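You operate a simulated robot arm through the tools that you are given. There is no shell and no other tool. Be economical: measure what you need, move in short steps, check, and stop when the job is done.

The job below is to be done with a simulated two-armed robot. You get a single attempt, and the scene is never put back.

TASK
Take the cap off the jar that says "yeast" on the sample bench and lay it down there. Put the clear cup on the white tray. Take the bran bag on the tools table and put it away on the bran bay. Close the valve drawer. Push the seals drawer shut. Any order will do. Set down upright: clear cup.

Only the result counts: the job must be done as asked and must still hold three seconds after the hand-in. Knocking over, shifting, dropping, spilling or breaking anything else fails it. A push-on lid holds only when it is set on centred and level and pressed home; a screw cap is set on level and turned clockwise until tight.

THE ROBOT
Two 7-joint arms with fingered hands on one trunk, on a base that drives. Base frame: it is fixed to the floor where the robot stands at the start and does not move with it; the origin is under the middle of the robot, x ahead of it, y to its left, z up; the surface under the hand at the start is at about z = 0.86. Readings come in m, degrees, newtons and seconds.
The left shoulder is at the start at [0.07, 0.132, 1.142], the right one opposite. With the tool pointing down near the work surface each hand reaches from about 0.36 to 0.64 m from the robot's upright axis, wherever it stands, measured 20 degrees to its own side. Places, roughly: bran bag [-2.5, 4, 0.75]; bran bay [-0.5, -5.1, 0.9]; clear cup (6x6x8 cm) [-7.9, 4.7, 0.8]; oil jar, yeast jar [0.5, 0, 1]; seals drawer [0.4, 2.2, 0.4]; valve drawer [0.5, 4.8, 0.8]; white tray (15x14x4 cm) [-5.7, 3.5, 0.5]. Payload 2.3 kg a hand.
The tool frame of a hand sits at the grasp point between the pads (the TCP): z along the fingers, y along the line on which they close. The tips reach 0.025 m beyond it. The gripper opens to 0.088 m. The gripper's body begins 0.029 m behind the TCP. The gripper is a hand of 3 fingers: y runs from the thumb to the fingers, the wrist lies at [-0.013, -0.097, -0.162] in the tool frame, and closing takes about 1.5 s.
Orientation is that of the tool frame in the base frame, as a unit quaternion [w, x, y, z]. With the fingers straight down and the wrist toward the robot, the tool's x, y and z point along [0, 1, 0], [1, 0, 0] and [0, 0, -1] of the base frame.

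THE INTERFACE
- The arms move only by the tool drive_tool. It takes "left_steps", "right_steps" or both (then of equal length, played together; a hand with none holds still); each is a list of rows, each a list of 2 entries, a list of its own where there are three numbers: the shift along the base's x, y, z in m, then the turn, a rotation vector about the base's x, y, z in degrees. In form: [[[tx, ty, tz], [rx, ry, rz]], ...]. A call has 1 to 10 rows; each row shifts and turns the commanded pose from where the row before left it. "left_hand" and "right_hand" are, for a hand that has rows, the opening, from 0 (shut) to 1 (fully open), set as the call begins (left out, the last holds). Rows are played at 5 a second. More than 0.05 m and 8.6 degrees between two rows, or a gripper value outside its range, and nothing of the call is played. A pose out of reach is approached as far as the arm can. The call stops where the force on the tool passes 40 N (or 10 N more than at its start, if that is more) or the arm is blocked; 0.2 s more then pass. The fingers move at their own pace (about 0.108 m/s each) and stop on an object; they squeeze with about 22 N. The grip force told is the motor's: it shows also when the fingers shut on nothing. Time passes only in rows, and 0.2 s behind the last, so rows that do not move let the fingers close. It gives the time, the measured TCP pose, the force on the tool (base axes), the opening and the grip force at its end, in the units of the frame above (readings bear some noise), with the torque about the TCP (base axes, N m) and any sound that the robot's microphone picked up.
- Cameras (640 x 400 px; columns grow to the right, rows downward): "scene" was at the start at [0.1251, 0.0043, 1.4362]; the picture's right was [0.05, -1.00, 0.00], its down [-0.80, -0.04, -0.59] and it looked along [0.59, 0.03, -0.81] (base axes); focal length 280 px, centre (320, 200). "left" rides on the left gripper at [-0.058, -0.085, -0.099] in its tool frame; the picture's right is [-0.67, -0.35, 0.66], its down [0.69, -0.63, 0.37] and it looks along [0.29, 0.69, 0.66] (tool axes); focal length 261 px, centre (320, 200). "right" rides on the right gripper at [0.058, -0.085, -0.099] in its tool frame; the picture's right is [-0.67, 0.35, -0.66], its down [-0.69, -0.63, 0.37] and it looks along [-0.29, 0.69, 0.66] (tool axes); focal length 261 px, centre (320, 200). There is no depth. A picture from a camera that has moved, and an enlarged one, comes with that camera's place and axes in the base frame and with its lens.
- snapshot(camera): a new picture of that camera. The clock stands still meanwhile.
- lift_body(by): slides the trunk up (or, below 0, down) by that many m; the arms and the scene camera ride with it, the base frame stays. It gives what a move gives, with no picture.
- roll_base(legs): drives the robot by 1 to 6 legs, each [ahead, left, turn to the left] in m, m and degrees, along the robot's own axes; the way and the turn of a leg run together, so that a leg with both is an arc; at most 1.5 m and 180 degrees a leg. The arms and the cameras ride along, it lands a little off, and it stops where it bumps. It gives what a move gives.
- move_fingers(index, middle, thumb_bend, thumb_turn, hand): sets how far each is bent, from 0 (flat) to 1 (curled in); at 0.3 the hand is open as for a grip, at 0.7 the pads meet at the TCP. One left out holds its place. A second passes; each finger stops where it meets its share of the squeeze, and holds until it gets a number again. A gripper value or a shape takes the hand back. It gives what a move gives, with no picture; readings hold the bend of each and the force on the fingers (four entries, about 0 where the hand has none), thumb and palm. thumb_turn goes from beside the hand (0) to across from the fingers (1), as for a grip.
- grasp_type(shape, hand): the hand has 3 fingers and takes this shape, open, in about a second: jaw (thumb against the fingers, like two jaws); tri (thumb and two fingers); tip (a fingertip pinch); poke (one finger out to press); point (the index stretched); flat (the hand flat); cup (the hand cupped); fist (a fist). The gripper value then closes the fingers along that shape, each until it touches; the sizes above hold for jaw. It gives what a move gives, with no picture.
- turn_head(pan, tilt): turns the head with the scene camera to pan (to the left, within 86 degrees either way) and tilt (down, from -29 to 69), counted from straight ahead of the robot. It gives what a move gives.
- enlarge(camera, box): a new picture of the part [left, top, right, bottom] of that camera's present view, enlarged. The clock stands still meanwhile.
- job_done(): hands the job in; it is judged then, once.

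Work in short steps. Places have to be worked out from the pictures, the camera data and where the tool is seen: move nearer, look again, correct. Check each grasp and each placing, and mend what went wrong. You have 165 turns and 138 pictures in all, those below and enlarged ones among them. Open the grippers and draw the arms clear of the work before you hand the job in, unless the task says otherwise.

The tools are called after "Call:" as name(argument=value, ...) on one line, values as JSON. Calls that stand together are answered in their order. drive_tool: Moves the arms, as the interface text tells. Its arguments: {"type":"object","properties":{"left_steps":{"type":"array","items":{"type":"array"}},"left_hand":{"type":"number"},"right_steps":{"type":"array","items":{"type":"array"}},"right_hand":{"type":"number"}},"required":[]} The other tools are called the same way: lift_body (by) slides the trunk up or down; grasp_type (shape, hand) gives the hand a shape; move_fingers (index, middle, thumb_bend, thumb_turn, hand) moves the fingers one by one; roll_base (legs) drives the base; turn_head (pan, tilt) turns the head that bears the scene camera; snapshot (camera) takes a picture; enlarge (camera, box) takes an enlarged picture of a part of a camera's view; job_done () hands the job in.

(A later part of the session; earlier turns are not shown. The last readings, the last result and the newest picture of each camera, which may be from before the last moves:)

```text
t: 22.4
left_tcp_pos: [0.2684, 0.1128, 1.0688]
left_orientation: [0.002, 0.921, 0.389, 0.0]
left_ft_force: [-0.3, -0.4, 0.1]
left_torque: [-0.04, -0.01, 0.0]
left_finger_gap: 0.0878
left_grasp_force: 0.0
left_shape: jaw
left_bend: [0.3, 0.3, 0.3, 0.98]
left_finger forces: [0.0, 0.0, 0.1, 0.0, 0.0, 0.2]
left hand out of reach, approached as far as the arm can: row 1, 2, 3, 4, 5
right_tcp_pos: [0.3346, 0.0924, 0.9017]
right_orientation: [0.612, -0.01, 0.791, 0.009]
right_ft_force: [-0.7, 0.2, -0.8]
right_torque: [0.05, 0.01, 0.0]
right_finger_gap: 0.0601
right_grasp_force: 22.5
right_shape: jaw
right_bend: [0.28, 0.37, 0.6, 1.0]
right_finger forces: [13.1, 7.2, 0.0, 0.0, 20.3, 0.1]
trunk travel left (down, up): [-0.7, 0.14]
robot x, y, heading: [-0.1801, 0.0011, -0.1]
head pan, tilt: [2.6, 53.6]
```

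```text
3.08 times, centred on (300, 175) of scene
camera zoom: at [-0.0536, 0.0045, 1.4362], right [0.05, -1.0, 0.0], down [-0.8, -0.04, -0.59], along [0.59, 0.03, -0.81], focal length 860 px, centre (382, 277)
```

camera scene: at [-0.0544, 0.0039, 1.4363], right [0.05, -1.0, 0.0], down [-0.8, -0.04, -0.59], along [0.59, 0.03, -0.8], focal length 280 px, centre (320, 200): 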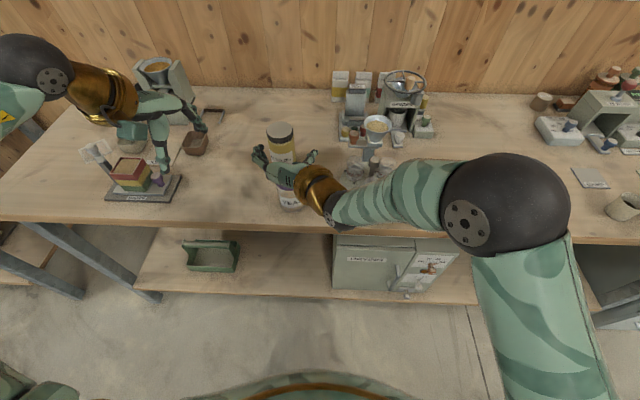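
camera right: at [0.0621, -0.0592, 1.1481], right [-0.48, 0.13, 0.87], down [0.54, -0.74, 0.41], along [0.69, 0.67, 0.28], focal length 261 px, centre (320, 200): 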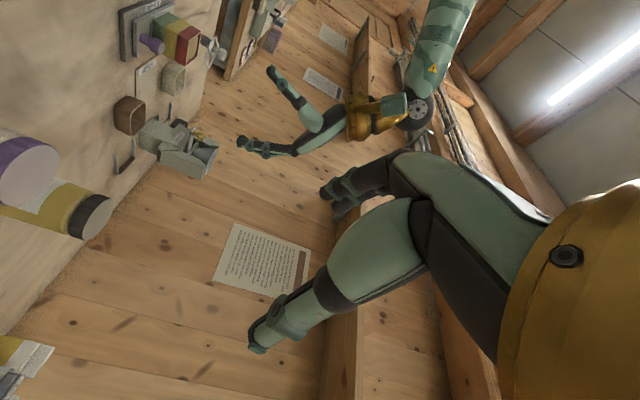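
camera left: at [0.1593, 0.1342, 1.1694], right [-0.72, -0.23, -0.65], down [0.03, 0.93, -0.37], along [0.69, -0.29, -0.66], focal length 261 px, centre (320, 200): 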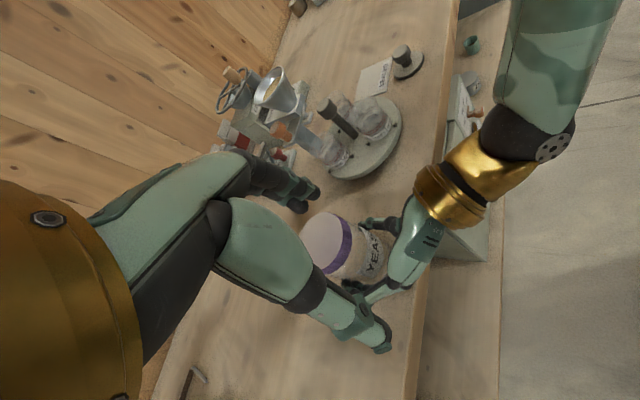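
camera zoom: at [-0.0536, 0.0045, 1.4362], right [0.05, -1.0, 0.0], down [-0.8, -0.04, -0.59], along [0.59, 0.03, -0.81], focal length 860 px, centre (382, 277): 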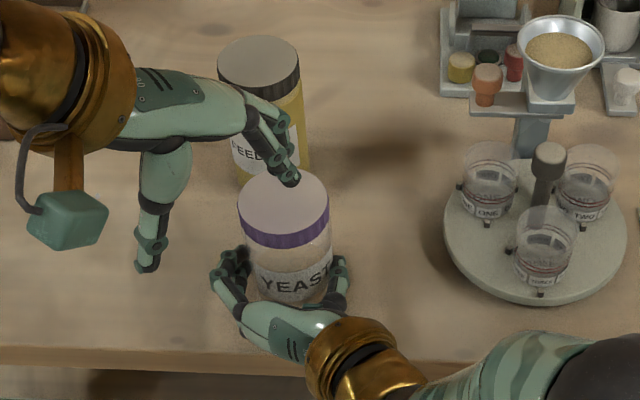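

Probably a wrist joint limit at this yaw. I turn back about 24° while moving forward.

Call:
drive_tool(left_steps=[[[0, 0, 0], [0, 0, 8]], [[0.01, 0, 0], [0, 0, 8]], [[0.02, -0.003, 0], [0, 0, 8]], [[0.02, -0.004, 0], [0, 0, 0]], [[0.017, -0.004, 0], [0, 0, 0]], [[0.01, -0.003, 0], [0, 0, 0]], [[0, 0, 0], [0, 0, 0]]])

Call:
enlarge(camera="scene", box=[220, 110, 380, 240])

```text
t: 24.0
left_tcp_pos: [0.3465, 0.0989, 1.0695]
left_orientation: [0.0, 0.822, 0.57, -0.001]
left_ft_force: [0.2, -0.3, 0.1]
left_torque: [0.0, 0.02, 0.0]
left_finger_gap: 0.0876
left_grasp_force: 0.0
left_shape: jaw
left_bend: [0.3, 0.3, 0.3, 0.98]
left_finger forces: [0.1, 0.0, 0.0, 0.0, 0.0, 0.0]
right_tcp_pos: [0.3335, 0.0932, 0.9027]
right_orientation: [0.612, -0.01, 0.791, 0.009]
right_ft_force: [-0.7, -1.0, 0.7]
right_torque: [-0.02, -0.03, -0.01]
right_finger_gap: 0.0602
right_grasp_force: 22.2
right_shape: jaw
right_bend: [0.28, 0.37, 0.6, 1.0]
right_finger forces: [13.0, 7.2, 0.1, 0.1, 20.3, 0.1]
trunk travel left (down, up): [-0.7, 0.14]
robot x, y, heading: [-0.1807, -0.0007, 0.2]
head pan, tilt: [2.6, 53.6]
```

```text
3.08 times, centred on (300, 175) of scene
camera zoom: at [-0.0536, 0.0046, 1.4362], right [0.05, -1.0, 0.0], down [-0.8, -0.04, -0.59], along [0.59, 0.03, -0.81], focal length 860 px, centre (382, 277)
```

zoom: 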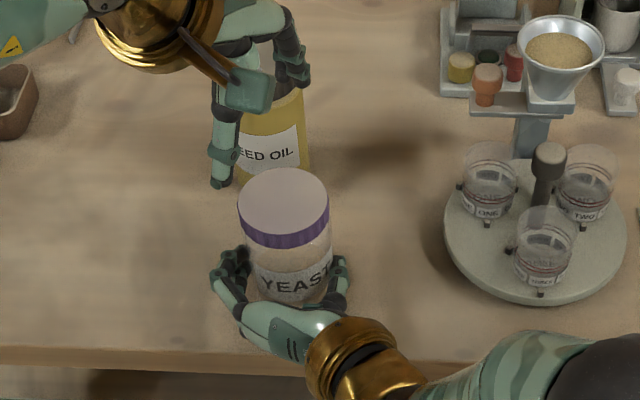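

Reached above the lid at −20°. I descend to z≈0.979 and check.

Call:
drive_tool(left_steps=[[[0, -0.001, -0.03], [0, 0, 0]], [[0, 0, -0.03], [0, 0, 0]], [[0, 0, -0.02], [0, 0, 0]], [[0, 0, -0.01], [0, 0, 0]], [[0, 0, 0], [0, 0, 0]]])

Call:
snapshot(camera="left")

Call:
enlarge(camera="scene", box=[220, 110, 380, 240])

```text
t: 25.2
left_tcp_pos: [0.3449, 0.0975, 0.979]
left_orientation: [0.001, 0.822, 0.57, -0.001]
left_ft_force: [1.0, -0.7, 1.9]
left_torque: [-0.04, -0.07, 0.01]
left_finger_gap: 0.0879
left_grasp_force: 0.0
left_shape: jaw
left_bend: [0.3, 0.3, 0.3, 0.98]
left_finger forces: [1.1, 0.0, 0.1, 0.0, 0.0, 0.1]
right_tcp_pos: [0.333, 0.0937, 0.9025]
right_orientation: [0.612, -0.009, 0.791, 0.009]
right_ft_force: [-0.1, 0.4, 0.8]
right_torque: [0.03, 0.01, 0.01]
right_finger_gap: 0.0603
right_grasp_force: 21.3
right_shape: jaw
right_bend: [0.28, 0.37, 0.6, 0.99]
right_finger forces: [13.2, 7.0, 0.0, 0.0, 20.2, 0.0]
trunk travel left (down, up): [-0.7, 0.14]
robot x, y, heading: [-0.1781, -0.0015, -0.1]
head pan, tilt: [2.6, 53.6]
```

```text
104 pictures are left
camera left: at [0.2468, 0.0744, 1.0796], right [-0.56, -0.51, -0.65], down [-0.35, 0.86, -0.37], along [0.75, 0.02, -0.66], focal length 261 px, centre (320, 200)
```

left: 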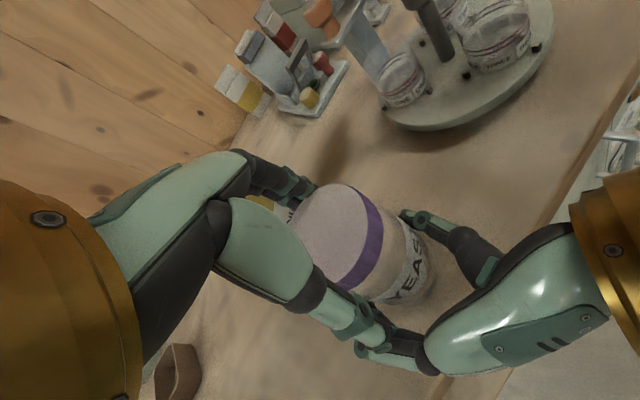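

```text
3.08 times, centred on (300, 175) of scene
camera zoom: at [-0.0536, 0.0044, 1.4362], right [0.05, -1.0, 0.0], down [-0.8, -0.04, -0.59], along [0.59, 0.03, -0.81], focal length 860 px, centre (382, 277)
```

zoom: 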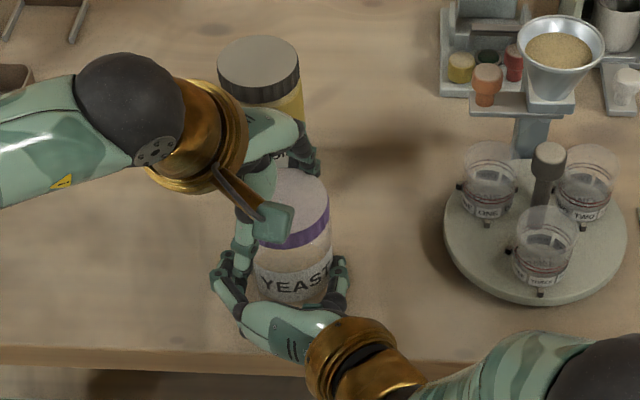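

A slight index contact: the lid is a bit toward the finger side. I shift 6 mm that way and close.

Call:
drive_tool(left_steps=[[[0.006, -0.002, 0.0], [0, 0, 0]], [[0, 0, 0], [0, 0, 0]]])

Call:
drive_tool(left_steps=[[[0, 0, 0], [0, 0, 0]], [[0, 0, 0], [0, 0, 0]], [[0, 0, 0], [0, 0, 0]], [[0, 0, 0], [0, 0, 0]], [[0, 0, 0], [0, 0, 0]], [[0, 0, 0], [0, 0, 0]], [[0, 0, 0], [0, 0, 0]]], left_hand=0)

Call:
drive_tool(left_steps=[[[0, 0, 0], [0, 0, 8]], [[0, 0, 0], [0, 0, 8]], [[0, 0, 0], [0, 0, 0]]])

Call:
snapshot(camera="left")

Call:
enlarge(camera="scene", box=[220, 110, 380, 240])

```text
t: 25.8
left_tcp_pos: [0.3515, 0.0972, 0.9793]
left_orientation: [0.001, 0.822, 0.569, 0.0]
left_ft_force: [-0.5, -0.2, -0.9]
left_torque: [0.01, 0.0, 0.03]
left_finger_gap: 0.0878
left_grasp_force: 0.0
left_shape: jaw
left_bend: [0.3, 0.3, 0.3, 0.98]
left_finger forces: [0.1, 0.1, 0.1, 0.0, 0.0, 0.0]
right_tcp_pos: [0.3325, 0.0937, 0.9032]
right_orientation: [0.613, -0.01, 0.79, 0.009]
right_ft_force: [-0.1, -0.8, 0.1]
right_torque: [0.0, 0.01, 0.01]
right_finger_gap: 0.0599
right_grasp_force: 22.1
right_shape: jaw
right_bend: [0.28, 0.37, 0.6, 0.99]
right_finger forces: [13.0, 7.1, 0.0, 0.1, 20.2, 0.0]
trunk travel left (down, up): [-0.7, 0.14]
robot x, y, heading: [-0.18, 0.0029, -0.2]
head pan, tilt: [2.6, 53.6]
```

```text
t: 27.4
left_tcp_pos: [0.3518, 0.0973, 0.9796]
left_orientation: [0.001, 0.822, 0.569, -0.001]
left_ft_force: [1.3, -0.1, -0.7]
left_torque: [-0.02, -0.02, 0.03]
left_finger_gap: 0.058
left_grasp_force: 21.9
left_shape: jaw
left_bend: [0.27, 0.35, 0.67, 1.0]
left_finger forces: [13.4, 6.9, 0.0, 0.0, 19.8, 0.0]
right_tcp_pos: [0.3339, 0.0926, 0.9029]
right_orientation: [0.613, -0.009, 0.79, 0.008]
right_ft_force: [0.0, 0.9, -0.7]
right_torque: [0.0, -0.02, -0.01]
right_finger_gap: 0.0601
right_grasp_force: 22.2
right_shape: jaw
right_bend: [0.28, 0.37, 0.6, 0.99]
right_finger forces: [13.0, 7.1, 0.0, 0.1, 20.2, 0.0]
trunk travel left (down, up): [-0.7, 0.14]
robot x, y, heading: [-0.1788, 0.0017, -0.2]
head pan, tilt: [2.6, 53.6]
```

```text
t: 28.2
left_tcp_pos: [0.3525, 0.0958, 0.9781]
left_orientation: [0.001, 0.734, 0.679, 0.0]
left_ft_force: [-0.5, -1.7, 0.3]
left_torque: [-0.04, 0.01, -0.05]
left_finger_gap: 0.058
left_grasp_force: 21.9
left_shape: jaw
left_bend: [0.27, 0.35, 0.67, 1.0]
left_finger forces: [13.3, 6.9, 0.1, 0.0, 20.6, 0.1]
right_tcp_pos: [0.3317, 0.0923, 0.9029]
right_orientation: [0.613, -0.01, 0.79, 0.009]
right_ft_force: [0.2, 0.9, 0.1]
right_torque: [-0.06, 0.01, 0.05]
right_finger_gap: 0.0601
right_grasp_force: 21.7
right_shape: jaw
right_bend: [0.28, 0.37, 0.6, 1.0]
right_finger forces: [13.2, 8.4, 0.0, 0.1, 20.4, 0.0]
trunk travel left (down, up): [-0.7, 0.14]
robot x, y, heading: [-0.1772, 0.0026, 0.3]
head pan, tilt: [2.6, 53.6]
```

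```text
102 pictures are left
camera left: at [0.263, 0.046, 1.0794], right [-0.4, -0.64, -0.65], down [-0.57, 0.73, -0.37], along [0.72, 0.23, -0.66], focal length 261 px, centre (320, 200)
```

left: 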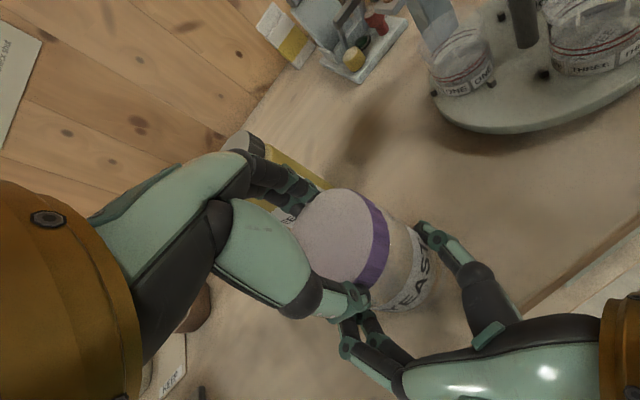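

```text
3.08 times, centred on (300, 175) of scene
camera zoom: at [-0.0539, 0.0045, 1.4362], right [0.05, -1.0, 0.0], down [-0.8, -0.04, -0.59], along [0.59, 0.03, -0.81], focal length 860 px, centre (382, 277)
```

zoom: 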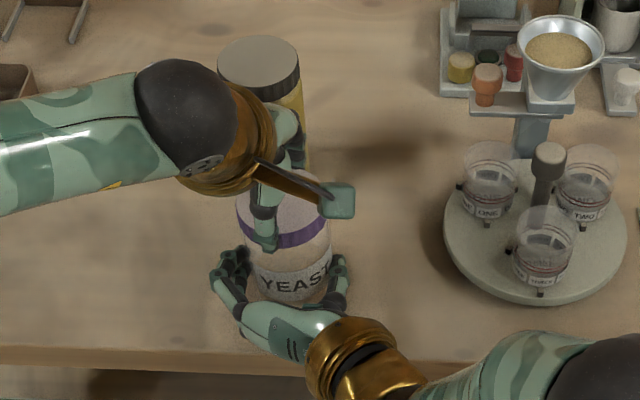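

The body stays put while the lid hand turns. I turn a further 40° while rising slightly, then look.

Call:
drive_tool(left_steps=[[[0, 0, 0], [0, 0, 8]], [[0, 0, 0], [0, 0, 8]], [[0, 0, 0], [0, 0, 8]], [[0, 0, 0], [0, 0, 8]], [[0, 0, 0], [0, 0, 8]], [[0, 0, 0], [0, 0, 0]]])

Call:
drive_tool(left_steps=[[[0, 0, 0.003], [0, 0, 0]], [[0, 0, 0.003], [0, 0, 0]], [[0, 0, 0], [0, 0, 0]]])

Call:
snapshot(camera="left")

Call:
enlarge(camera="scene", box=[220, 110, 380, 240])

```text
t: 29.6
left_tcp_pos: [0.3498, 0.0961, 0.9801]
left_orientation: [0.001, 0.457, 0.889, -0.001]
left_ft_force: [-2.0, -5.9, 4.1]
left_torque: [-0.22, 0.14, -0.08]
left_finger_gap: 0.0584
left_grasp_force: 22.4
left_shape: jaw
left_bend: [0.28, 0.36, 0.67, 1.0]
left_finger forces: [12.2, 5.9, 0.0, 0.0, 23.6, 0.0]
right_tcp_pos: [0.3333, 0.0923, 0.9034]
right_orientation: [0.613, -0.009, 0.79, 0.009]
right_ft_force: [1.7, 5.6, -0.5]
right_torque: [-0.11, 0.04, 0.15]
right_finger_gap: 0.0605
right_grasp_force: 21.7
right_shape: jaw
right_bend: [0.27, 0.36, 0.6, 1.0]
right_finger forces: [15.6, 9.4, 0.1, 0.1, 19.6, 0.0]
trunk travel left (down, up): [-0.7, 0.14]
robot x, y, heading: [-0.1791, -0.0026, -0.1]
head pan, tilt: [2.6, 53.6]
```

```text
t: 30.4
left_tcp_pos: [0.3515, 0.0975, 0.9842]
left_orientation: [-0.001, 0.459, 0.889, -0.002]
left_ft_force: [-1.1, -1.7, -9.3]
left_torque: [-0.17, 0.13, -0.01]
left_finger_gap: 0.058
left_grasp_force: 22.4
left_shape: jaw
left_bend: [0.28, 0.36, 0.67, 1.0]
left_finger forces: [13.3, 6.7, 0.0, 0.0, 22.4, 0.0]
right_tcp_pos: [0.334, 0.0934, 0.9033]
right_orientation: [0.613, -0.009, 0.79, 0.009]
right_ft_force: [1.5, 1.0, 8.1]
right_torque: [0.1, -0.17, 0.07]
right_finger_gap: 0.0607
right_grasp_force: 21.9
right_shape: jaw
right_bend: [0.27, 0.36, 0.6, 1.0]
right_finger forces: [14.2, 9.1, 0.1, 0.0, 22.2, 0.1]
trunk travel left (down, up): [-0.7, 0.14]
robot x, y, heading: [-0.1804, -0.0022, -0.4]
head pan, tilt: [2.6, 53.6]
```

```text
100 pictures are left
camera left: at [0.317, 0.0007, 1.0847], right [0.1, -0.75, -0.66], down [-0.91, 0.19, -0.37], along [0.4, 0.63, -0.66], focal length 261 px, centre (320, 200)
```

left: 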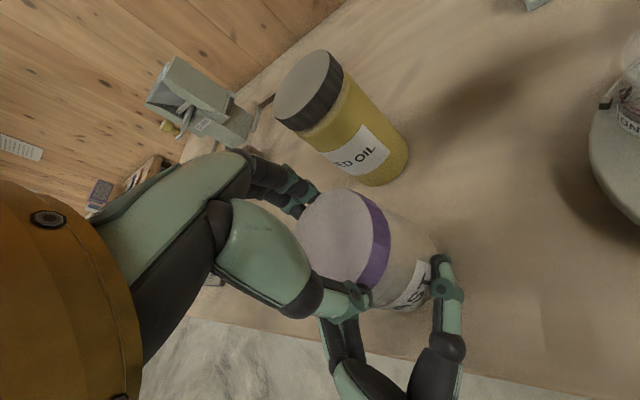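

```text
3.08 times, centred on (300, 175) of scene
camera zoom: at [-0.0536, 0.0044, 1.4361], right [0.05, -1.0, 0.0], down [-0.8, -0.04, -0.59], along [0.59, 0.03, -0.81], focal length 860 px, centre (382, 277)
```

zoom: 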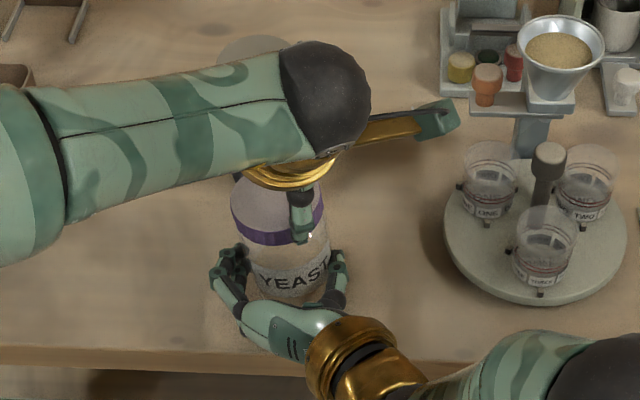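

Lid pulls back with about 9 N after 5 mm – still attached. I pull a few mm more while watching the force, to learn whether it is push-on.

Call:
drive_tool(left_steps=[[[0, 0, 0.003], [0, 0, 0]], [[0, 0, 0.003], [0, 0, 0]], [[0, 0, 0], [0, 0, 0]]])

Call:
enlarge(camera="scene", box=[250, 160, 350, 230])

```text
t: 31.2
left_tcp_pos: [0.3511, 0.0962, 0.9901]
left_orientation: [0.0, 0.459, 0.888, -0.001]
left_ft_force: [-0.4, 1.0, -21.3]
left_torque: [-0.09, 0.15, 0.02]
left_finger_gap: 0.0579
left_grasp_force: 21.8
left_shape: jaw
left_bend: [0.28, 0.36, 0.67, 1.0]
left_finger forces: [14.1, 7.1, 0.0, 0.0, 20.9, 0.0]
right_tcp_pos: [0.3345, 0.0931, 0.9055]
right_orientation: [0.613, -0.009, 0.79, 0.009]
right_ft_force: [1.9, -1.7, 21.6]
right_torque: [0.31, -0.39, -0.07]
right_finger_gap: 0.0605
right_grasp_force: 21.9
right_shape: jaw
right_bend: [0.28, 0.36, 0.6, 1.0]
right_finger forces: [12.4, 7.6, 0.0, 0.1, 23.1, 0.0]
trunk travel left (down, up): [-0.7, 0.14]
robot x, y, heading: [-0.1828, 0.0056, 0.3]
head pan, tilt: [2.6, 53.6]
```

```text
5.71 times, centred on (300, 195) of scene
camera zoom: at [-0.0533, 0.0045, 1.4361], right [0.05, -1.0, 0.0], down [-0.8, -0.04, -0.59], along [0.59, 0.03, -0.81], focal length 1598 px, centre (434, 229)
```

zoom: 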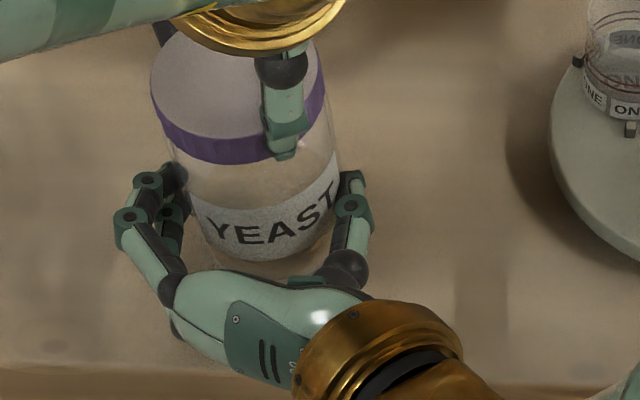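

Over 21 N and still attached: it behaves as a screw cap. I lower back and go on turning counter-clockwise by 40°.

Call:
drive_tool(left_steps=[[[0, 0, -0.006], [0, 0, 0]], [[0, 0, -0.004], [0, 0, 0]], [[0, 0, 0], [0, 0, 8]], [[0, 0, 0], [0, 0, 8]], [[0, 0, 0], [0, 0, 8]], [[0, 0, 0], [0, 0, 8]], [[0, 0, 0], [0, 0, 8]], [[0, 0, 0], [0, 0, 0]]])

Call:
enlarge(camera="scene", box=[220, 110, 380, 240])

```text
t: 33.0
left_tcp_pos: [0.3347, 0.0978, 0.9837]
left_orientation: [0.003, 0.162, 0.987, 0.001]
left_ft_force: [8.2, -5.3, 5.7]
left_torque: [-0.19, -0.18, -0.13]
left_finger_gap: 0.0579
left_grasp_force: 21.5
left_shape: jaw
left_bend: [0.28, 0.37, 0.67, 0.99]
left_finger forces: [13.3, 5.2, 0.1, 0.0, 21.3, 0.0]
left hand out of reach, approached as far as the arm can: row 6, 7
right_tcp_pos: [0.33, 0.0925, 0.9045]
right_orientation: [0.613, -0.01, 0.79, 0.01]
right_ft_force: [-9.9, 4.9, 4.4]
right_torque: [-0.05, -0.13, 0.18]
right_finger_gap: 0.0599
right_grasp_force: 21.5
right_shape: jaw
right_bend: [0.27, 0.35, 0.6, 1.0]
right_finger forces: [15.5, 10.2, 0.0, 0.1, 19.9, 0.0]
trunk travel left (down, up): [-0.7, 0.14]
robot x, y, heading: [-0.1795, -0.003, -0.0]
head pan, tilt: [2.6, 53.6]
```

```text
3.08 times, centred on (300, 175) of scene
camera zoom: at [-0.0584, 0.0039, 1.4367], right [0.05, -1.0, 0.0], down [-0.8, -0.04, -0.6], along [0.6, 0.03, -0.8], focal length 860 px, centre (382, 277)
```

zoom: 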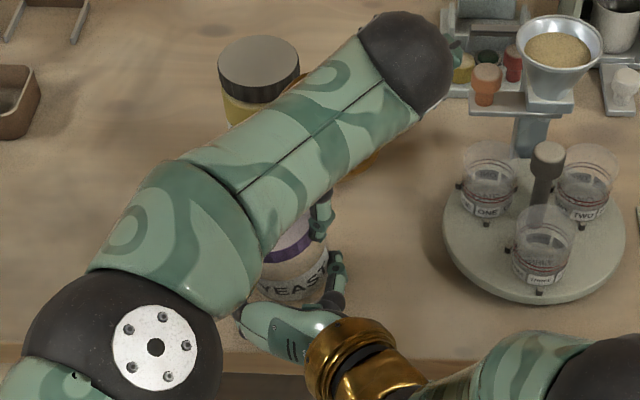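

Limit reached near +70° with the hand drawn off 1.5 cm. I release, lift 3 cm, and unwind to −20° for the next stroke.

Call:
drive_tool(left_steps=[[[0.01, 0, 0], [0, 0, 0]], [[0.006, 0, 0], [0, 0, 0]], [[0, 0, 0], [0, 0, 0]], [[0, 0, 0], [0, 0, 0]], [[0, 0, 0.03], [0, 0, -8.5]], [[0, 0, 0.0], [0, 0, -8.5]], [[0, 0, 0], [0, 0, -8.5]], [[0, 0, 0], [0, 0, -8.5]], [[0, 0, 0], [0, 0, -8.5]], [[0, 0, 0], [0, 0, -8.5]]], left_hand=1)

Call:
drive_tool(left_steps=[[[0, 0, 0], [0, 0, -8.5]], [[0, 0, 0], [0, 0, -8.5]], [[0, 0, 0], [0, 0, -8.5]], [[0, 0, 0], [0, 0, -8.5]], [[0, 0, 0], [0, 0, -4]], [[0, 0, 0], [0, 0, 0]]])

Call:
enlarge(camera="scene", box=[220, 110, 380, 240])

Call:
snapshot(camera="left")

```text
t: 35.2
left_tcp_pos: [0.3394, 0.1008, 1.0108]
left_orientation: [0.001, 0.571, 0.821, -0.001]
left_ft_force: [0.2, 1.2, 0.5]
left_torque: [0.0, -0.02, 0.07]
left_finger_gap: 0.0876
left_grasp_force: 0.0
left_shape: jaw
left_bend: [0.3, 0.3, 0.3, 0.98]
left_finger forces: [0.0, 0.0, 0.1, 0.0, 0.1, 0.1]
left hand out of reach, approached as far as the arm can: row 1, 2
right_tcp_pos: [0.3333, 0.0936, 0.9028]
right_orientation: [0.612, -0.009, 0.791, 0.009]
right_ft_force: [-0.5, -0.5, -0.3]
right_torque: [-0.03, 0.01, -0.02]
right_finger_gap: 0.06
right_grasp_force: 21.8
right_shape: jaw
right_bend: [0.27, 0.36, 0.6, 1.0]
right_finger forces: [13.6, 7.8, 0.1, 0.0, 21.4, 0.0]
trunk travel left (down, up): [-0.7, 0.14]
robot x, y, heading: [-0.1773, -0.0011, -0.2]
head pan, tilt: [2.6, 53.6]
```

```text
t: 36.6
left_tcp_pos: [0.3407, 0.1005, 1.0086]
left_orientation: [0.001, 0.807, 0.59, -0.001]
left_ft_force: [0.7, 0.5, -0.2]
left_torque: [0.02, 0.02, 0.0]
left_finger_gap: 0.0877
left_grasp_force: 0.1
left_shape: jaw
left_bend: [0.3, 0.3, 0.3, 0.98]
left_finger forces: [0.1, 0.1, 0.0, 0.1, 0.1, 0.1]
right_tcp_pos: [0.3345, 0.0938, 0.9028]
right_orientation: [0.612, -0.01, 0.791, 0.009]
right_ft_force: [-1.5, 0.8, -1.7]
right_torque: [-0.02, 0.02, 0.02]
right_finger_gap: 0.0599
right_grasp_force: 21.8
right_shape: jaw
right_bend: [0.27, 0.36, 0.6, 1.0]
right_finger forces: [13.7, 7.8, 0.0, 0.0, 21.3, 0.1]
trunk travel left (down, up): [-0.7, 0.14]
robot x, y, heading: [-0.1756, -0.0047, -0.4]
head pan, tilt: [2.6, 53.6]
```

```text
3.08 times, centred on (300, 175) of scene
camera zoom: at [-0.0535, 0.0045, 1.4362], right [0.05, -1.0, 0.0], down [-0.8, -0.04, -0.59], along [0.59, 0.03, -0.81], focal length 860 px, centre (382, 277)
```

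zoom: 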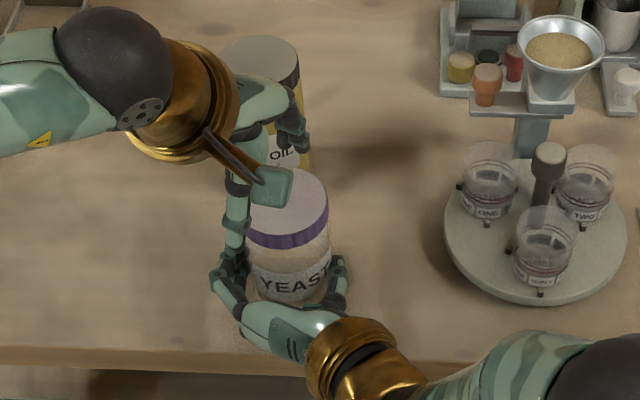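

```text
95 pictures are left
camera left: at [0.2435, 0.072, 1.1112], right [-0.54, -0.53, -0.65], down [-0.39, 0.84, -0.37], along [0.75, 0.06, -0.66], focal length 261 px, centre (320, 200)
```

left: 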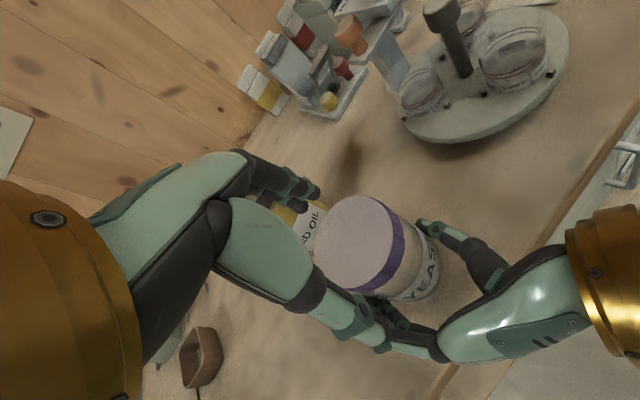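

Lid measures at about [0.346, 0.093]. I centre, descend, close and turn +72° for the second stroke.

Call:
drive_tool(left_steps=[[[0.009, -0.006, -0.0], [0, 0, 0]], [[0, 0, -0.015], [0, 0, 0]], [[0, 0, -0.014], [0, 0, 0]], [[0, 0, 0], [0, 0, 0]]])

Call:
drive_tool(left_steps=[[[0, 0, 0], [0, 0, 0]], [[0, 0, 0], [0, 0, 0]], [[0, 0, 0], [0, 0, 0]], [[0, 0, 0], [0, 0, 0]], [[0, 0, 0], [0, 0, 0]], [[0, 0, 0], [0, 0, 0]], [[0, 0, 0], [0, 0, 0]]], left_hand=0)

Call:
drive_tool(left_steps=[[[0, 0, 0], [0, 0, 8]], [[0, 0, 0], [0, 0, 8]], [[0, 0, 0], [0, 0, 8]], [[0, 0, 0], [0, 0, 8]], [[0, 0, 0], [0, 0, 8]], [[0, 0, 0], [0, 0, 8]], [[0, 0, 0], [0, 0, 8]], [[0, 0, 0], [0, 0, 8]], [[0, 0, 0], [0, 0, 8]]])

Call:
drive_tool(left_steps=[[[0, 0, 0.003], [0, 0, 0]], [[0, 0, 0.003], [0, 0, 0]], [[0, 0, 0], [0, 0, 0]]])

```text
t: 37.6
left_tcp_pos: [0.3499, 0.0938, 0.983]
left_orientation: [0.001, 0.807, 0.59, 0.0]
left_ft_force: [-0.5, -0.2, 0.3]
left_torque: [-0.08, 0.02, 0.01]
left_finger_gap: 0.0878
left_grasp_force: 0.0
left_shape: jaw
left_bend: [0.3, 0.3, 0.3, 0.98]
left_finger forces: [0.0, 0.0, 0.0, 0.0, 0.0, 0.1]
right_tcp_pos: [0.3333, 0.0934, 0.9024]
right_orientation: [0.612, -0.009, 0.79, 0.009]
right_ft_force: [-0.1, 1.3, -0.8]
right_torque: [0.01, 0.03, -0.01]
right_finger_gap: 0.0597
right_grasp_force: 22.3
right_shape: jaw
right_bend: [0.27, 0.36, 0.6, 1.0]
right_finger forces: [13.7, 7.7, 0.0, 0.0, 21.3, 0.0]
trunk travel left (down, up): [-0.7, 0.14]
robot x, y, heading: [-0.1821, -0.0022, 0.3]
head pan, tilt: [2.6, 53.6]
```

```text
t: 39.2
left_tcp_pos: [0.3506, 0.0944, 0.9819]
left_orientation: [0.0, 0.807, 0.591, -0.001]
left_ft_force: [2.1, -0.7, -1.1]
left_torque: [-0.06, -0.07, 0.0]
left_finger_gap: 0.0581
left_grasp_force: 22.1
left_shape: jaw
left_bend: [0.27, 0.35, 0.67, 1.0]
left_finger forces: [13.5, 7.4, 0.1, 0.1, 19.8, 0.1]
right_tcp_pos: [0.3337, 0.0927, 0.903]
right_orientation: [0.612, -0.01, 0.791, 0.009]
right_ft_force: [-1.1, 1.6, 0.5]
right_torque: [-0.04, 0.0, 0.03]
right_finger_gap: 0.0596
right_grasp_force: 22.4
right_shape: jaw
right_bend: [0.27, 0.36, 0.6, 1.0]
right_finger forces: [13.8, 8.3, 0.0, 0.0, 21.1, 0.1]
trunk travel left (down, up): [-0.7, 0.14]
robot x, y, heading: [-0.1809, 0.0028, 0.1]
head pan, tilt: [2.6, 53.6]
```

```text
t: 41.2
left_tcp_pos: [0.3481, 0.0945, 0.9824]
left_orientation: [0.002, 0.304, 0.953, 0.0]
left_ft_force: [2.2, -5.9, 6.0]
left_torque: [-0.28, 0.03, -0.11]
left_finger_gap: 0.0577
left_grasp_force: 22.3
left_shape: jaw
left_bend: [0.27, 0.36, 0.66, 0.99]
left_finger forces: [13.1, 6.7, 0.0, 0.0, 23.2, 0.0]
right_tcp_pos: [0.3332, 0.0922, 0.9039]
right_orientation: [0.612, -0.009, 0.79, 0.01]
right_ft_force: [-3.0, 6.9, -0.9]
right_torque: [-0.07, 0.03, 0.22]
right_finger_gap: 0.0601
right_grasp_force: 21.7
right_shape: jaw
right_bend: [0.27, 0.36, 0.61, 1.0]
right_finger forces: [16.3, 9.8, 0.0, 0.1, 18.9, 0.0]
trunk travel left (down, up): [-0.7, 0.14]
robot x, y, heading: [-0.1807, 0.0008, -0.2]
head pan, tilt: [2.6, 53.6]
```

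```text
t: 42.0
left_tcp_pos: [0.3495, 0.0938, 0.9873]
left_orientation: [-0.001, 0.304, 0.953, -0.001]
left_ft_force: [0.7, -2.6, -8.6]
left_torque: [-0.18, 0.04, -0.04]
left_finger_gap: 0.0578
left_grasp_force: 22.2
left_shape: jaw
left_bend: [0.27, 0.36, 0.66, 0.99]
left_finger forces: [13.3, 7.1, 0.0, 0.1, 22.4, 0.0]
right_tcp_pos: [0.3346, 0.0942, 0.9046]
right_orientation: [0.613, -0.009, 0.79, 0.009]
right_ft_force: [-0.2, 1.9, 5.8]
right_torque: [0.02, -0.18, 0.04]
right_finger_gap: 0.0602
right_grasp_force: 22.2
right_shape: jaw
right_bend: [0.27, 0.36, 0.61, 1.0]
right_finger forces: [14.3, 9.5, 0.1, 0.0, 22.2, 0.0]
trunk travel left (down, up): [-0.7, 0.14]
robot x, y, heading: [-0.1795, -0.0017, -0.1]
head pan, tilt: [2.6, 53.6]
```

During turning the lid pushes up on the hand (+6 N), consistent with a thread unwinding. I release, unwind and do a third stroke.

Call:
drive_tool(left_steps=[[[0, 0, -0.004], [0, 0, 0]], [[0, 0, 0], [0, 0, 0]], [[0, 0, 0], [0, 0, 0]], [[0, 0, 0.025], [0, 0, -8]], [[0, 0, 0.0], [0, 0, -8]], [[0, 0, 0], [0, 0, -8]], [[0, 0, 0], [0, 0, -8]], [[0, 0, 0], [0, 0, -8]], [[0, 0, 0], [0, 0, -8]], [[0, 0, 0], [0, 0, -8]]], left_hand=1)

Call:
drive_tool(left_steps=[[[0, 0, 0], [0, 0, -8]], [[0, 0, 0], [0, 0, -8]], [[0.002, 0, 0], [0, 0, 0]], [[0, 0, -0.012], [0, 0, 0]], [[0, 0, -0.012], [0, 0, 0]], [[0, 0, 0], [0, 0, 0]]])

Call:
enlarge(camera="scene", box=[250, 160, 350, 230])

Call:
snapshot(camera="left")

```text
t: 44.2
left_tcp_pos: [0.3497, 0.0942, 1.009]
left_orientation: [0.0, 0.718, 0.696, 0.0]
left_ft_force: [-0.1, -0.2, -0.3]
left_torque: [-0.03, 0.0, -0.02]
left_finger_gap: 0.0875
left_grasp_force: 0.0
left_shape: jaw
left_bend: [0.3, 0.3, 0.3, 0.98]
left_finger forces: [0.0, 0.0, 0.0, 0.0, 0.0, 0.1]
right_tcp_pos: [0.3341, 0.0932, 0.9028]
right_orientation: [0.612, -0.009, 0.791, 0.009]
right_ft_force: [0.9, -0.3, -0.7]
right_torque: [-0.01, 0.06, 0.01]
right_finger_gap: 0.0599
right_grasp_force: 21.8
right_shape: jaw
right_bend: [0.27, 0.36, 0.61, 1.0]
right_finger forces: [13.8, 7.6, 0.1, 0.0, 21.5, 0.1]
trunk travel left (down, up): [-0.7, 0.14]
robot x, y, heading: [-0.1784, 0.0008, -0.1]
head pan, tilt: [2.6, 53.6]
```

```text
t: 45.6
left_tcp_pos: [0.3517, 0.0948, 0.9846]
left_orientation: [0.0, 0.807, 0.591, -0.001]
left_ft_force: [0.7, 0.2, -0.5]
left_torque: [-0.02, 0.01, 0.01]
left_finger_gap: 0.0875
left_grasp_force: 0.0
left_shape: jaw
left_bend: [0.3, 0.3, 0.3, 0.98]
left_finger forces: [0.1, 0.1, 0.0, 0.1, 0.0, 0.0]
right_tcp_pos: [0.334, 0.0926, 0.9023]
right_orientation: [0.611, -0.009, 0.791, 0.008]
right_ft_force: [0.6, 0.5, -0.4]
right_torque: [0.02, 0.04, 0.0]
right_finger_gap: 0.0599
right_grasp_force: 21.9
right_shape: jaw
right_bend: [0.27, 0.36, 0.61, 1.0]
right_finger forces: [13.8, 7.7, 0.0, 0.0, 21.3, 0.0]
trunk travel left (down, up): [-0.7, 0.14]
robot x, y, heading: [-0.1781, 0.001, 0.1]
head pan, tilt: [2.6, 53.6]
```

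```text
5.71 times, centred on (300, 195) of scene
camera zoom: at [-0.0536, 0.0045, 1.4362], right [0.05, -1.0, 0.0], down [-0.8, -0.04, -0.59], along [0.59, 0.03, -0.81], focal length 1598 px, centre (434, 229)
```

zoom: 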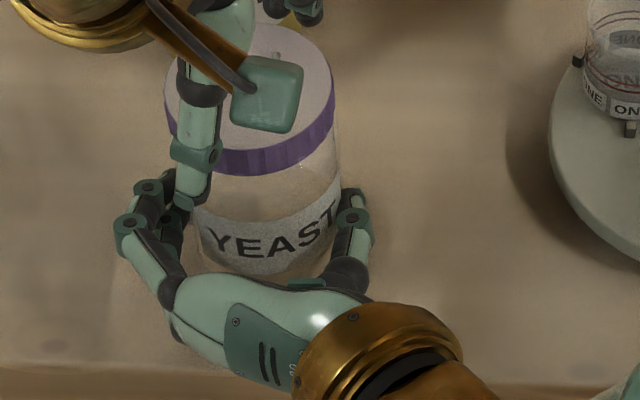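

```text
93 pictures are left
camera left: at [0.2545, 0.0657, 1.0853], right [-0.54, -0.53, -0.65], down [-0.39, 0.84, -0.37], along [0.75, 0.06, -0.66], focal length 261 px, centre (320, 200)
```

left: 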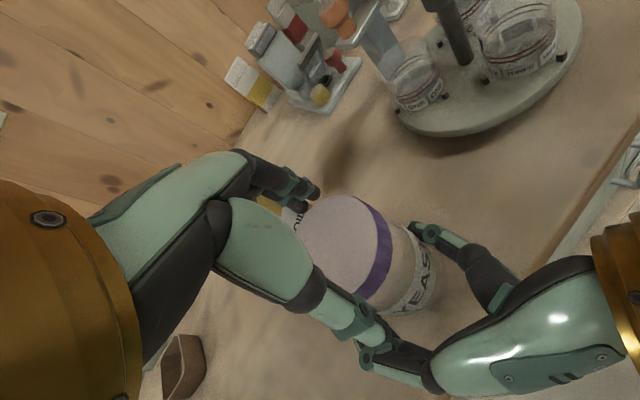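

Alignment still good. Third stroke: lower 3 mm, close, turn +72° with a slight rise, then a pull test.

Call:
drive_tool(left_steps=[[[0, 0, -0.003], [0, 0, 0]], [[0, 0, 0], [0, 0, 0]], [[0, 0, 0], [0, 0, 0]], [[0, 0, 0], [0, 0, 0]], [[0, 0, 0], [0, 0, 0]], [[0, 0, 0], [0, 0, 0]], [[0, 0, 0], [0, 0, 0]], [[0, 0, 0], [0, 0, 0]]], left_hand=0)

Call:
drive_tool(left_steps=[[[0, 0, 0], [0, 0, 8]], [[0, 0, 0], [0, 0, 8]], [[0, 0, 0], [0, 0, 8]], [[0, 0, 0], [0, 0, 8]], [[0, 0, 0], [0, 0, 8]], [[0, 0, 0], [0, 0, 8]], [[0, 0, 0], [0, 0, 8]], [[0, 0, 0], [0, 0, 8]], [[0, 0, 0], [0, 0, 8]]])

Call:
drive_tool(left_steps=[[[0, 0, 0.004], [0, 0, 0]], [[0, 0, 0.004], [0, 0, 0]], [[0, 0, 0], [0, 0, 0]]])

Call:
enlarge(camera="scene", box=[250, 160, 350, 230])

```text
t: 47.4
left_tcp_pos: [0.3514, 0.0951, 0.9819]
left_orientation: [0.001, 0.807, 0.59, 0.0]
left_ft_force: [1.8, -1.7, 3.4]
left_torque: [-0.01, -0.07, 0.01]
left_finger_gap: 0.0579
left_grasp_force: 22.2
left_shape: jaw
left_bend: [0.27, 0.36, 0.65, 1.0]
left_finger forces: [13.3, 7.7, 0.1, 0.0, 19.6, 0.0]
right_tcp_pos: [0.3333, 0.0921, 0.9037]
right_orientation: [0.612, -0.01, 0.791, 0.009]
right_ft_force: [-0.1, 1.0, -1.1]
right_torque: [-0.01, 0.04, 0.03]
right_finger_gap: 0.0599
right_grasp_force: 22.0
right_shape: jaw
right_bend: [0.27, 0.36, 0.61, 1.0]
right_finger forces: [14.0, 8.0, 0.0, 0.1, 21.0, 0.1]
trunk travel left (down, up): [-0.7, 0.14]
robot x, y, heading: [-0.1786, 0.0008, -0.3]
head pan, tilt: [2.6, 53.6]
```

```text
t: 49.4
left_tcp_pos: [0.3503, 0.0945, 0.9838]
left_orientation: [0.001, 0.305, 0.952, 0.001]
left_ft_force: [2.5, -5.5, 9.4]
left_torque: [-0.22, -0.02, -0.12]
left_finger_gap: 0.0576
left_grasp_force: 22.0
left_shape: jaw
left_bend: [0.27, 0.37, 0.65, 0.99]
left_finger forces: [13.2, 6.7, 0.0, 0.0, 22.4, 0.0]
right_tcp_pos: [0.3322, 0.0927, 0.9039]
right_orientation: [0.613, -0.009, 0.79, 0.01]
right_ft_force: [-2.0, 5.7, -2.7]
right_torque: [-0.05, 0.04, 0.19]
right_finger_gap: 0.0602
right_grasp_force: 22.0
right_shape: jaw
right_bend: [0.27, 0.36, 0.61, 1.0]
right_finger forces: [16.1, 9.7, 0.0, 0.0, 19.1, 0.0]
trunk travel left (down, up): [-0.7, 0.14]
robot x, y, heading: [-0.1821, -0.0025, 0.1]
head pan, tilt: [2.6, 53.6]
```

```text
t: 50.2
left_tcp_pos: [0.3509, 0.0947, 0.9897]
left_orientation: [0.0, 0.306, 0.952, 0.0]
left_ft_force: [0.2, -0.1, -10.0]
left_torque: [-0.05, 0.0, 0.02]
left_finger_gap: 0.0577
left_grasp_force: 22.1
left_shape: jaw
left_bend: [0.27, 0.37, 0.65, 0.99]
left_finger forces: [13.6, 7.6, 0.0, 0.0, 20.8, 0.1]
right_tcp_pos: [0.3336, 0.0921, 0.9049]
right_orientation: [0.614, -0.009, 0.789, 0.009]
right_ft_force: [-0.4, 0.0, 8.3]
right_torque: [0.09, -0.18, -0.03]
right_finger_gap: 0.06
right_grasp_force: 21.9
right_shape: jaw
right_bend: [0.27, 0.36, 0.61, 1.0]
right_finger forces: [13.5, 8.6, 0.0, 0.1, 22.7, 0.1]
trunk travel left (down, up): [-0.7, 0.14]
robot x, y, heading: [-0.1789, -0.002, -0.1]
head pan, tilt: [2.6, 53.6]
```

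```text
5.71 times, centred on (300, 195) of scene
camera zoom: at [-0.0538, 0.0045, 1.4362], right [0.05, -1.0, 0.0], down [-0.8, -0.04, -0.59], along [0.59, 0.03, -0.81], focal length 1598 px, centre (434, 229)
```

zoom: 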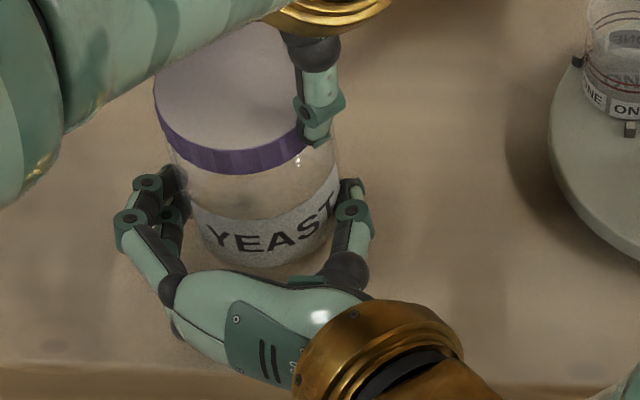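

The lid keeps climbing (push-up grew to 9 N). Fourth stroke, batched.

Call:
drive_tool(left_steps=[[[0, 0, -0.004], [0, 0, 0]], [[0, 0, 0], [0, 0, 0]], [[0, 0, 0], [0, 0, 0]], [[0, 0, 0.025], [0, 0, -8]], [[0, 0, 0.0], [0, 0, -8]], [[0, 0, 0], [0, 0, -8]], [[0, 0, 0], [0, 0, -8]], [[0, 0, 0], [0, 0, -8]], [[0, 0, 0], [0, 0, -8]], [[0, 0, 0], [0, 0, -8]]], left_hand=1)

Call:
drive_tool(left_steps=[[[0, 0, 0], [0, 0, -8]], [[0, 0, 0], [0, 0, -8]], [[0.001, 0, 0], [0, 0, 0]], [[0, 0, -0.012], [0, 0, 0]], [[0, 0, -0.013], [0, 0, 0]], [[0, 0, 0], [0, 0, 0]]])

Call:
drive_tool(left_steps=[[[0, 0, 0], [0, 0, 0]], [[0, 0, 0], [0, 0, 0]], [[0, 0, 0], [0, 0, 0]], [[0, 0, 0], [0, 0, 0]], [[0, 0, 0], [0, 0, 0]], [[0, 0, 0], [0, 0, 0]], [[0, 0, 0], [0, 0, 0]]], left_hand=0)

Call:
drive_tool(left_steps=[[[0, 0, 0], [0, 0, 8]], [[0, 0, 0], [0, 0, 8]], [[0, 0, 0], [0, 0, 8]], [[0, 0, 0], [0, 0, 8]], [[0, 0, 0], [0, 0, 8]], [[0, 0, 0], [0, 0, 8]], [[0, 0, 0], [0, 0, 8]], [[0, 0, 0], [0, 0, 8]], [[0, 0, 0], [0, 0, 8]]])

Call:
drive_tool(left_steps=[[[0, 0, 0.004], [0, 0, 0]], [[0, 0, 0.004], [0, 0, 0]], [[0, 0, 0], [0, 0, 0]]])

```text
t: 52.4
left_tcp_pos: [0.353, 0.096, 1.0116]
left_orientation: [0.001, 0.718, 0.696, 0.0]
left_ft_force: [-0.6, 0.4, 0.1]
left_torque: [0.0, 0.0, 0.0]
left_finger_gap: 0.0876
left_grasp_force: 0.1
left_shape: jaw
left_bend: [0.3, 0.3, 0.3, 0.98]
left_finger forces: [0.0, 0.0, 0.0, 0.0, 0.0, 0.0]
right_tcp_pos: [0.3342, 0.0929, 0.9018]
right_orientation: [0.612, -0.009, 0.791, 0.008]
right_ft_force: [0.4, -0.7, 0.1]
right_torque: [-0.01, 0.05, 0.0]
right_finger_gap: 0.0598
right_grasp_force: 22.7
right_shape: jaw
right_bend: [0.27, 0.37, 0.61, 1.0]
right_finger forces: [13.5, 7.6, 0.0, 0.0, 21.2, 0.0]
trunk travel left (down, up): [-0.7, 0.14]
robot x, y, heading: [-0.1782, 0.0011, 0.1]
head pan, tilt: [2.6, 53.6]
```

```text
t: 53.8
left_tcp_pos: [0.3525, 0.0964, 0.9857]
left_orientation: [0.0, 0.807, 0.591, -0.001]
left_ft_force: [-0.2, 0.5, -0.1]
left_torque: [0.01, -0.03, 0.0]
left_finger_gap: 0.0877
left_grasp_force: 0.0
left_shape: jaw
left_bend: [0.3, 0.3, 0.3, 0.98]
left_finger forces: [0.0, 0.1, 0.0, 0.1, 0.0, 0.0]
right_tcp_pos: [0.3337, 0.0939, 0.9032]
right_orientation: [0.612, -0.01, 0.791, 0.008]
right_ft_force: [-0.1, 0.2, -0.4]
right_torque: [0.05, 0.05, -0.01]
right_finger_gap: 0.06
right_grasp_force: 22.2
right_shape: jaw
right_bend: [0.27, 0.37, 0.61, 1.0]
right_finger forces: [13.5, 7.6, 0.0, 0.1, 21.1, 0.0]
trunk travel left (down, up): [-0.7, 0.14]
robot x, y, heading: [-0.1773, 0.0042, 0.4]
head pan, tilt: [2.6, 53.6]
```

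```text
t: 55.4
left_tcp_pos: [0.3519, 0.0955, 0.9859]
left_orientation: [0.0, 0.807, 0.591, -0.001]
left_ft_force: [0.7, -0.3, -0.2]
left_torque: [0.01, -0.02, 0.06]
left_finger_gap: 0.0583
left_grasp_force: 21.9
left_shape: jaw
left_bend: [0.27, 0.37, 0.63, 1.0]
left_finger forces: [13.1, 7.0, 0.0, 0.0, 19.5, 0.0]
right_tcp_pos: [0.334, 0.0932, 0.9027]
right_orientation: [0.612, -0.01, 0.791, 0.009]
right_ft_force: [-1.4, 0.3, 0.4]
right_torque: [0.03, 0.02, -0.01]
right_finger_gap: 0.06
right_grasp_force: 22.3
right_shape: jaw
right_bend: [0.27, 0.37, 0.61, 1.0]
right_finger forces: [13.6, 7.7, 0.1, 0.1, 21.1, 0.0]
trunk travel left (down, up): [-0.7, 0.14]
robot x, y, heading: [-0.1777, 0.0019, -0.1]
head pan, tilt: [2.6, 53.6]
```

```text
t: 57.4
left_tcp_pos: [0.3532, 0.0938, 0.9854]
left_orientation: [0.001, 0.304, 0.953, 0.0]
left_ft_force: [0.7, -1.8, -0.7]
left_torque: [-0.04, -0.02, -0.02]
left_finger_gap: 0.0579
left_grasp_force: 21.7
left_shape: jaw
left_bend: [0.27, 0.38, 0.63, 1.0]
left_finger forces: [13.0, 6.7, 0.0, 0.0, 20.1, 0.0]
right_tcp_pos: [0.3328, 0.0918, 0.9041]
right_orientation: [0.612, -0.009, 0.791, 0.009]
right_ft_force: [-0.2, 2.1, -0.6]
right_torque: [-0.04, -0.02, 0.09]
right_finger_gap: 0.0601
right_grasp_force: 21.8
right_shape: jaw
right_bend: [0.27, 0.36, 0.61, 1.0]
right_finger forces: [13.8, 8.7, 0.0, 0.0, 20.9, 0.0]
trunk travel left (down, up): [-0.7, 0.14]
robot x, y, heading: [-0.1756, 0.0038, -0.0]
head pan, tilt: [2.6, 53.6]
```

```text
t: 58.2
left_tcp_pos: [0.352, 0.0947, 0.9929]
left_orientation: [0.001, 0.305, 0.952, -0.001]
left_ft_force: [-0.1, 0.0, -1.0]
left_torque: [0.02, -0.02, 0.0]
left_finger_gap: 0.0578
left_grasp_force: 21.9
left_shape: jaw
left_bend: [0.27, 0.38, 0.63, 1.0]
left_finger forces: [13.1, 6.9, 0.0, 0.0, 19.8, 0.0]
right_tcp_pos: [0.333, 0.0926, 0.9032]
right_orientation: [0.612, -0.011, 0.791, 0.008]
right_ft_force: [-0.9, 0.5, 0.9]
right_torque: [-0.01, -0.04, 0.03]
right_finger_gap: 0.0601
right_grasp_force: 22.1
right_shape: jaw
right_bend: [0.27, 0.36, 0.61, 1.0]
right_finger forces: [13.6, 8.5, 0.0, 0.1, 21.5, 0.0]
trunk travel left (down, up): [-0.7, 0.14]
robot x, y, heading: [-0.1804, 0.0003, -0.1]
head pan, tilt: [2.6, 53.6]
```

The lid rose 8 mm with only its own weight: it is free. I lift it 6 cm and look.

Call:
drive_tool(left_steps=[[[0, 0, 0.02], [0, 0, 0]], [[0, 0, 0.02], [0, 0, 0]], [[0, 0, 0.02], [0, 0, 0]], [[0, 0, 0], [0, 0, -8]], [[0, 0, 0], [0, 0, -8]], [[0, 0, 0], [0, 0, -8]], [[0, 0, 0], [0, 0, -8]], [[0, 0, 0], [0, 0, -8]], [[0, 0, 0], [0, 0, -8]], [[0, 0, 0], [0, 0, -6]]])

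Call:
snapshot(camera="scene")

Call:
snapshot(camera="left")

```text
t: 60.4
left_tcp_pos: [0.3522, 0.0945, 1.0535]
left_orientation: [0.001, 0.705, 0.709, 0.0]
left_ft_force: [0.5, 0.1, 0.3]
left_torque: [0.03, -0.03, -0.03]
left_finger_gap: 0.058
left_grasp_force: 21.8
left_shape: jaw
left_bend: [0.27, 0.38, 0.63, 1.0]
left_finger forces: [13.0, 7.0, 0.0, 0.2, 19.7, 0.0]
right_tcp_pos: [0.3339, 0.0928, 0.904]
right_orientation: [0.612, -0.01, 0.791, 0.009]
right_ft_force: [-0.6, -0.5, -0.9]
right_torque: [0.06, 0.01, 0.02]
right_finger_gap: 0.0601
right_grasp_force: 21.9
right_shape: jaw
right_bend: [0.27, 0.37, 0.61, 1.0]
right_finger forces: [13.8, 7.5, 0.0, 0.0, 21.1, 0.0]
trunk travel left (down, up): [-0.7, 0.14]
robot x, y, heading: [-0.1802, -0.001, 0.0]
head pan, tilt: [2.6, 53.6]
```

```text
91 pictures are left
camera scene: at [-0.0534, 0.0049, 1.4362], right [0.05, -1.0, 0.0], down [-0.8, -0.04, -0.59], along [0.59, 0.03, -0.81], focal length 280 px, centre (320, 200)
```

scene: 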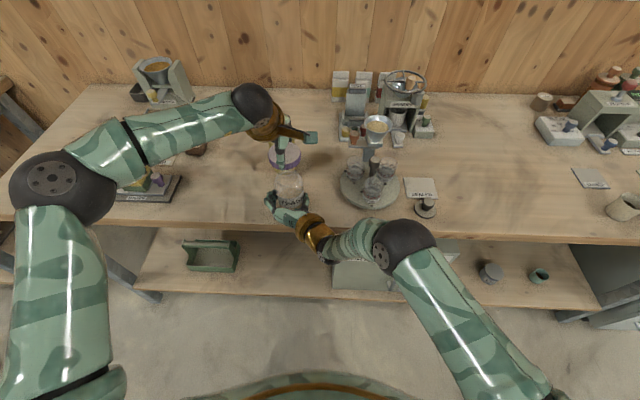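

```text
90 pictures are left
camera left: at [0.2693, 0.0373, 1.1538], right [-0.35, -0.67, -0.65], down [-0.63, 0.68, -0.37], along [0.69, 0.29, -0.66], focal length 261 px, centre (320, 200)
```

left: 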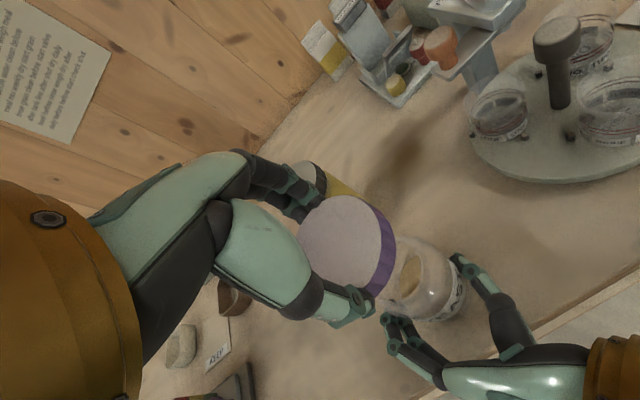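

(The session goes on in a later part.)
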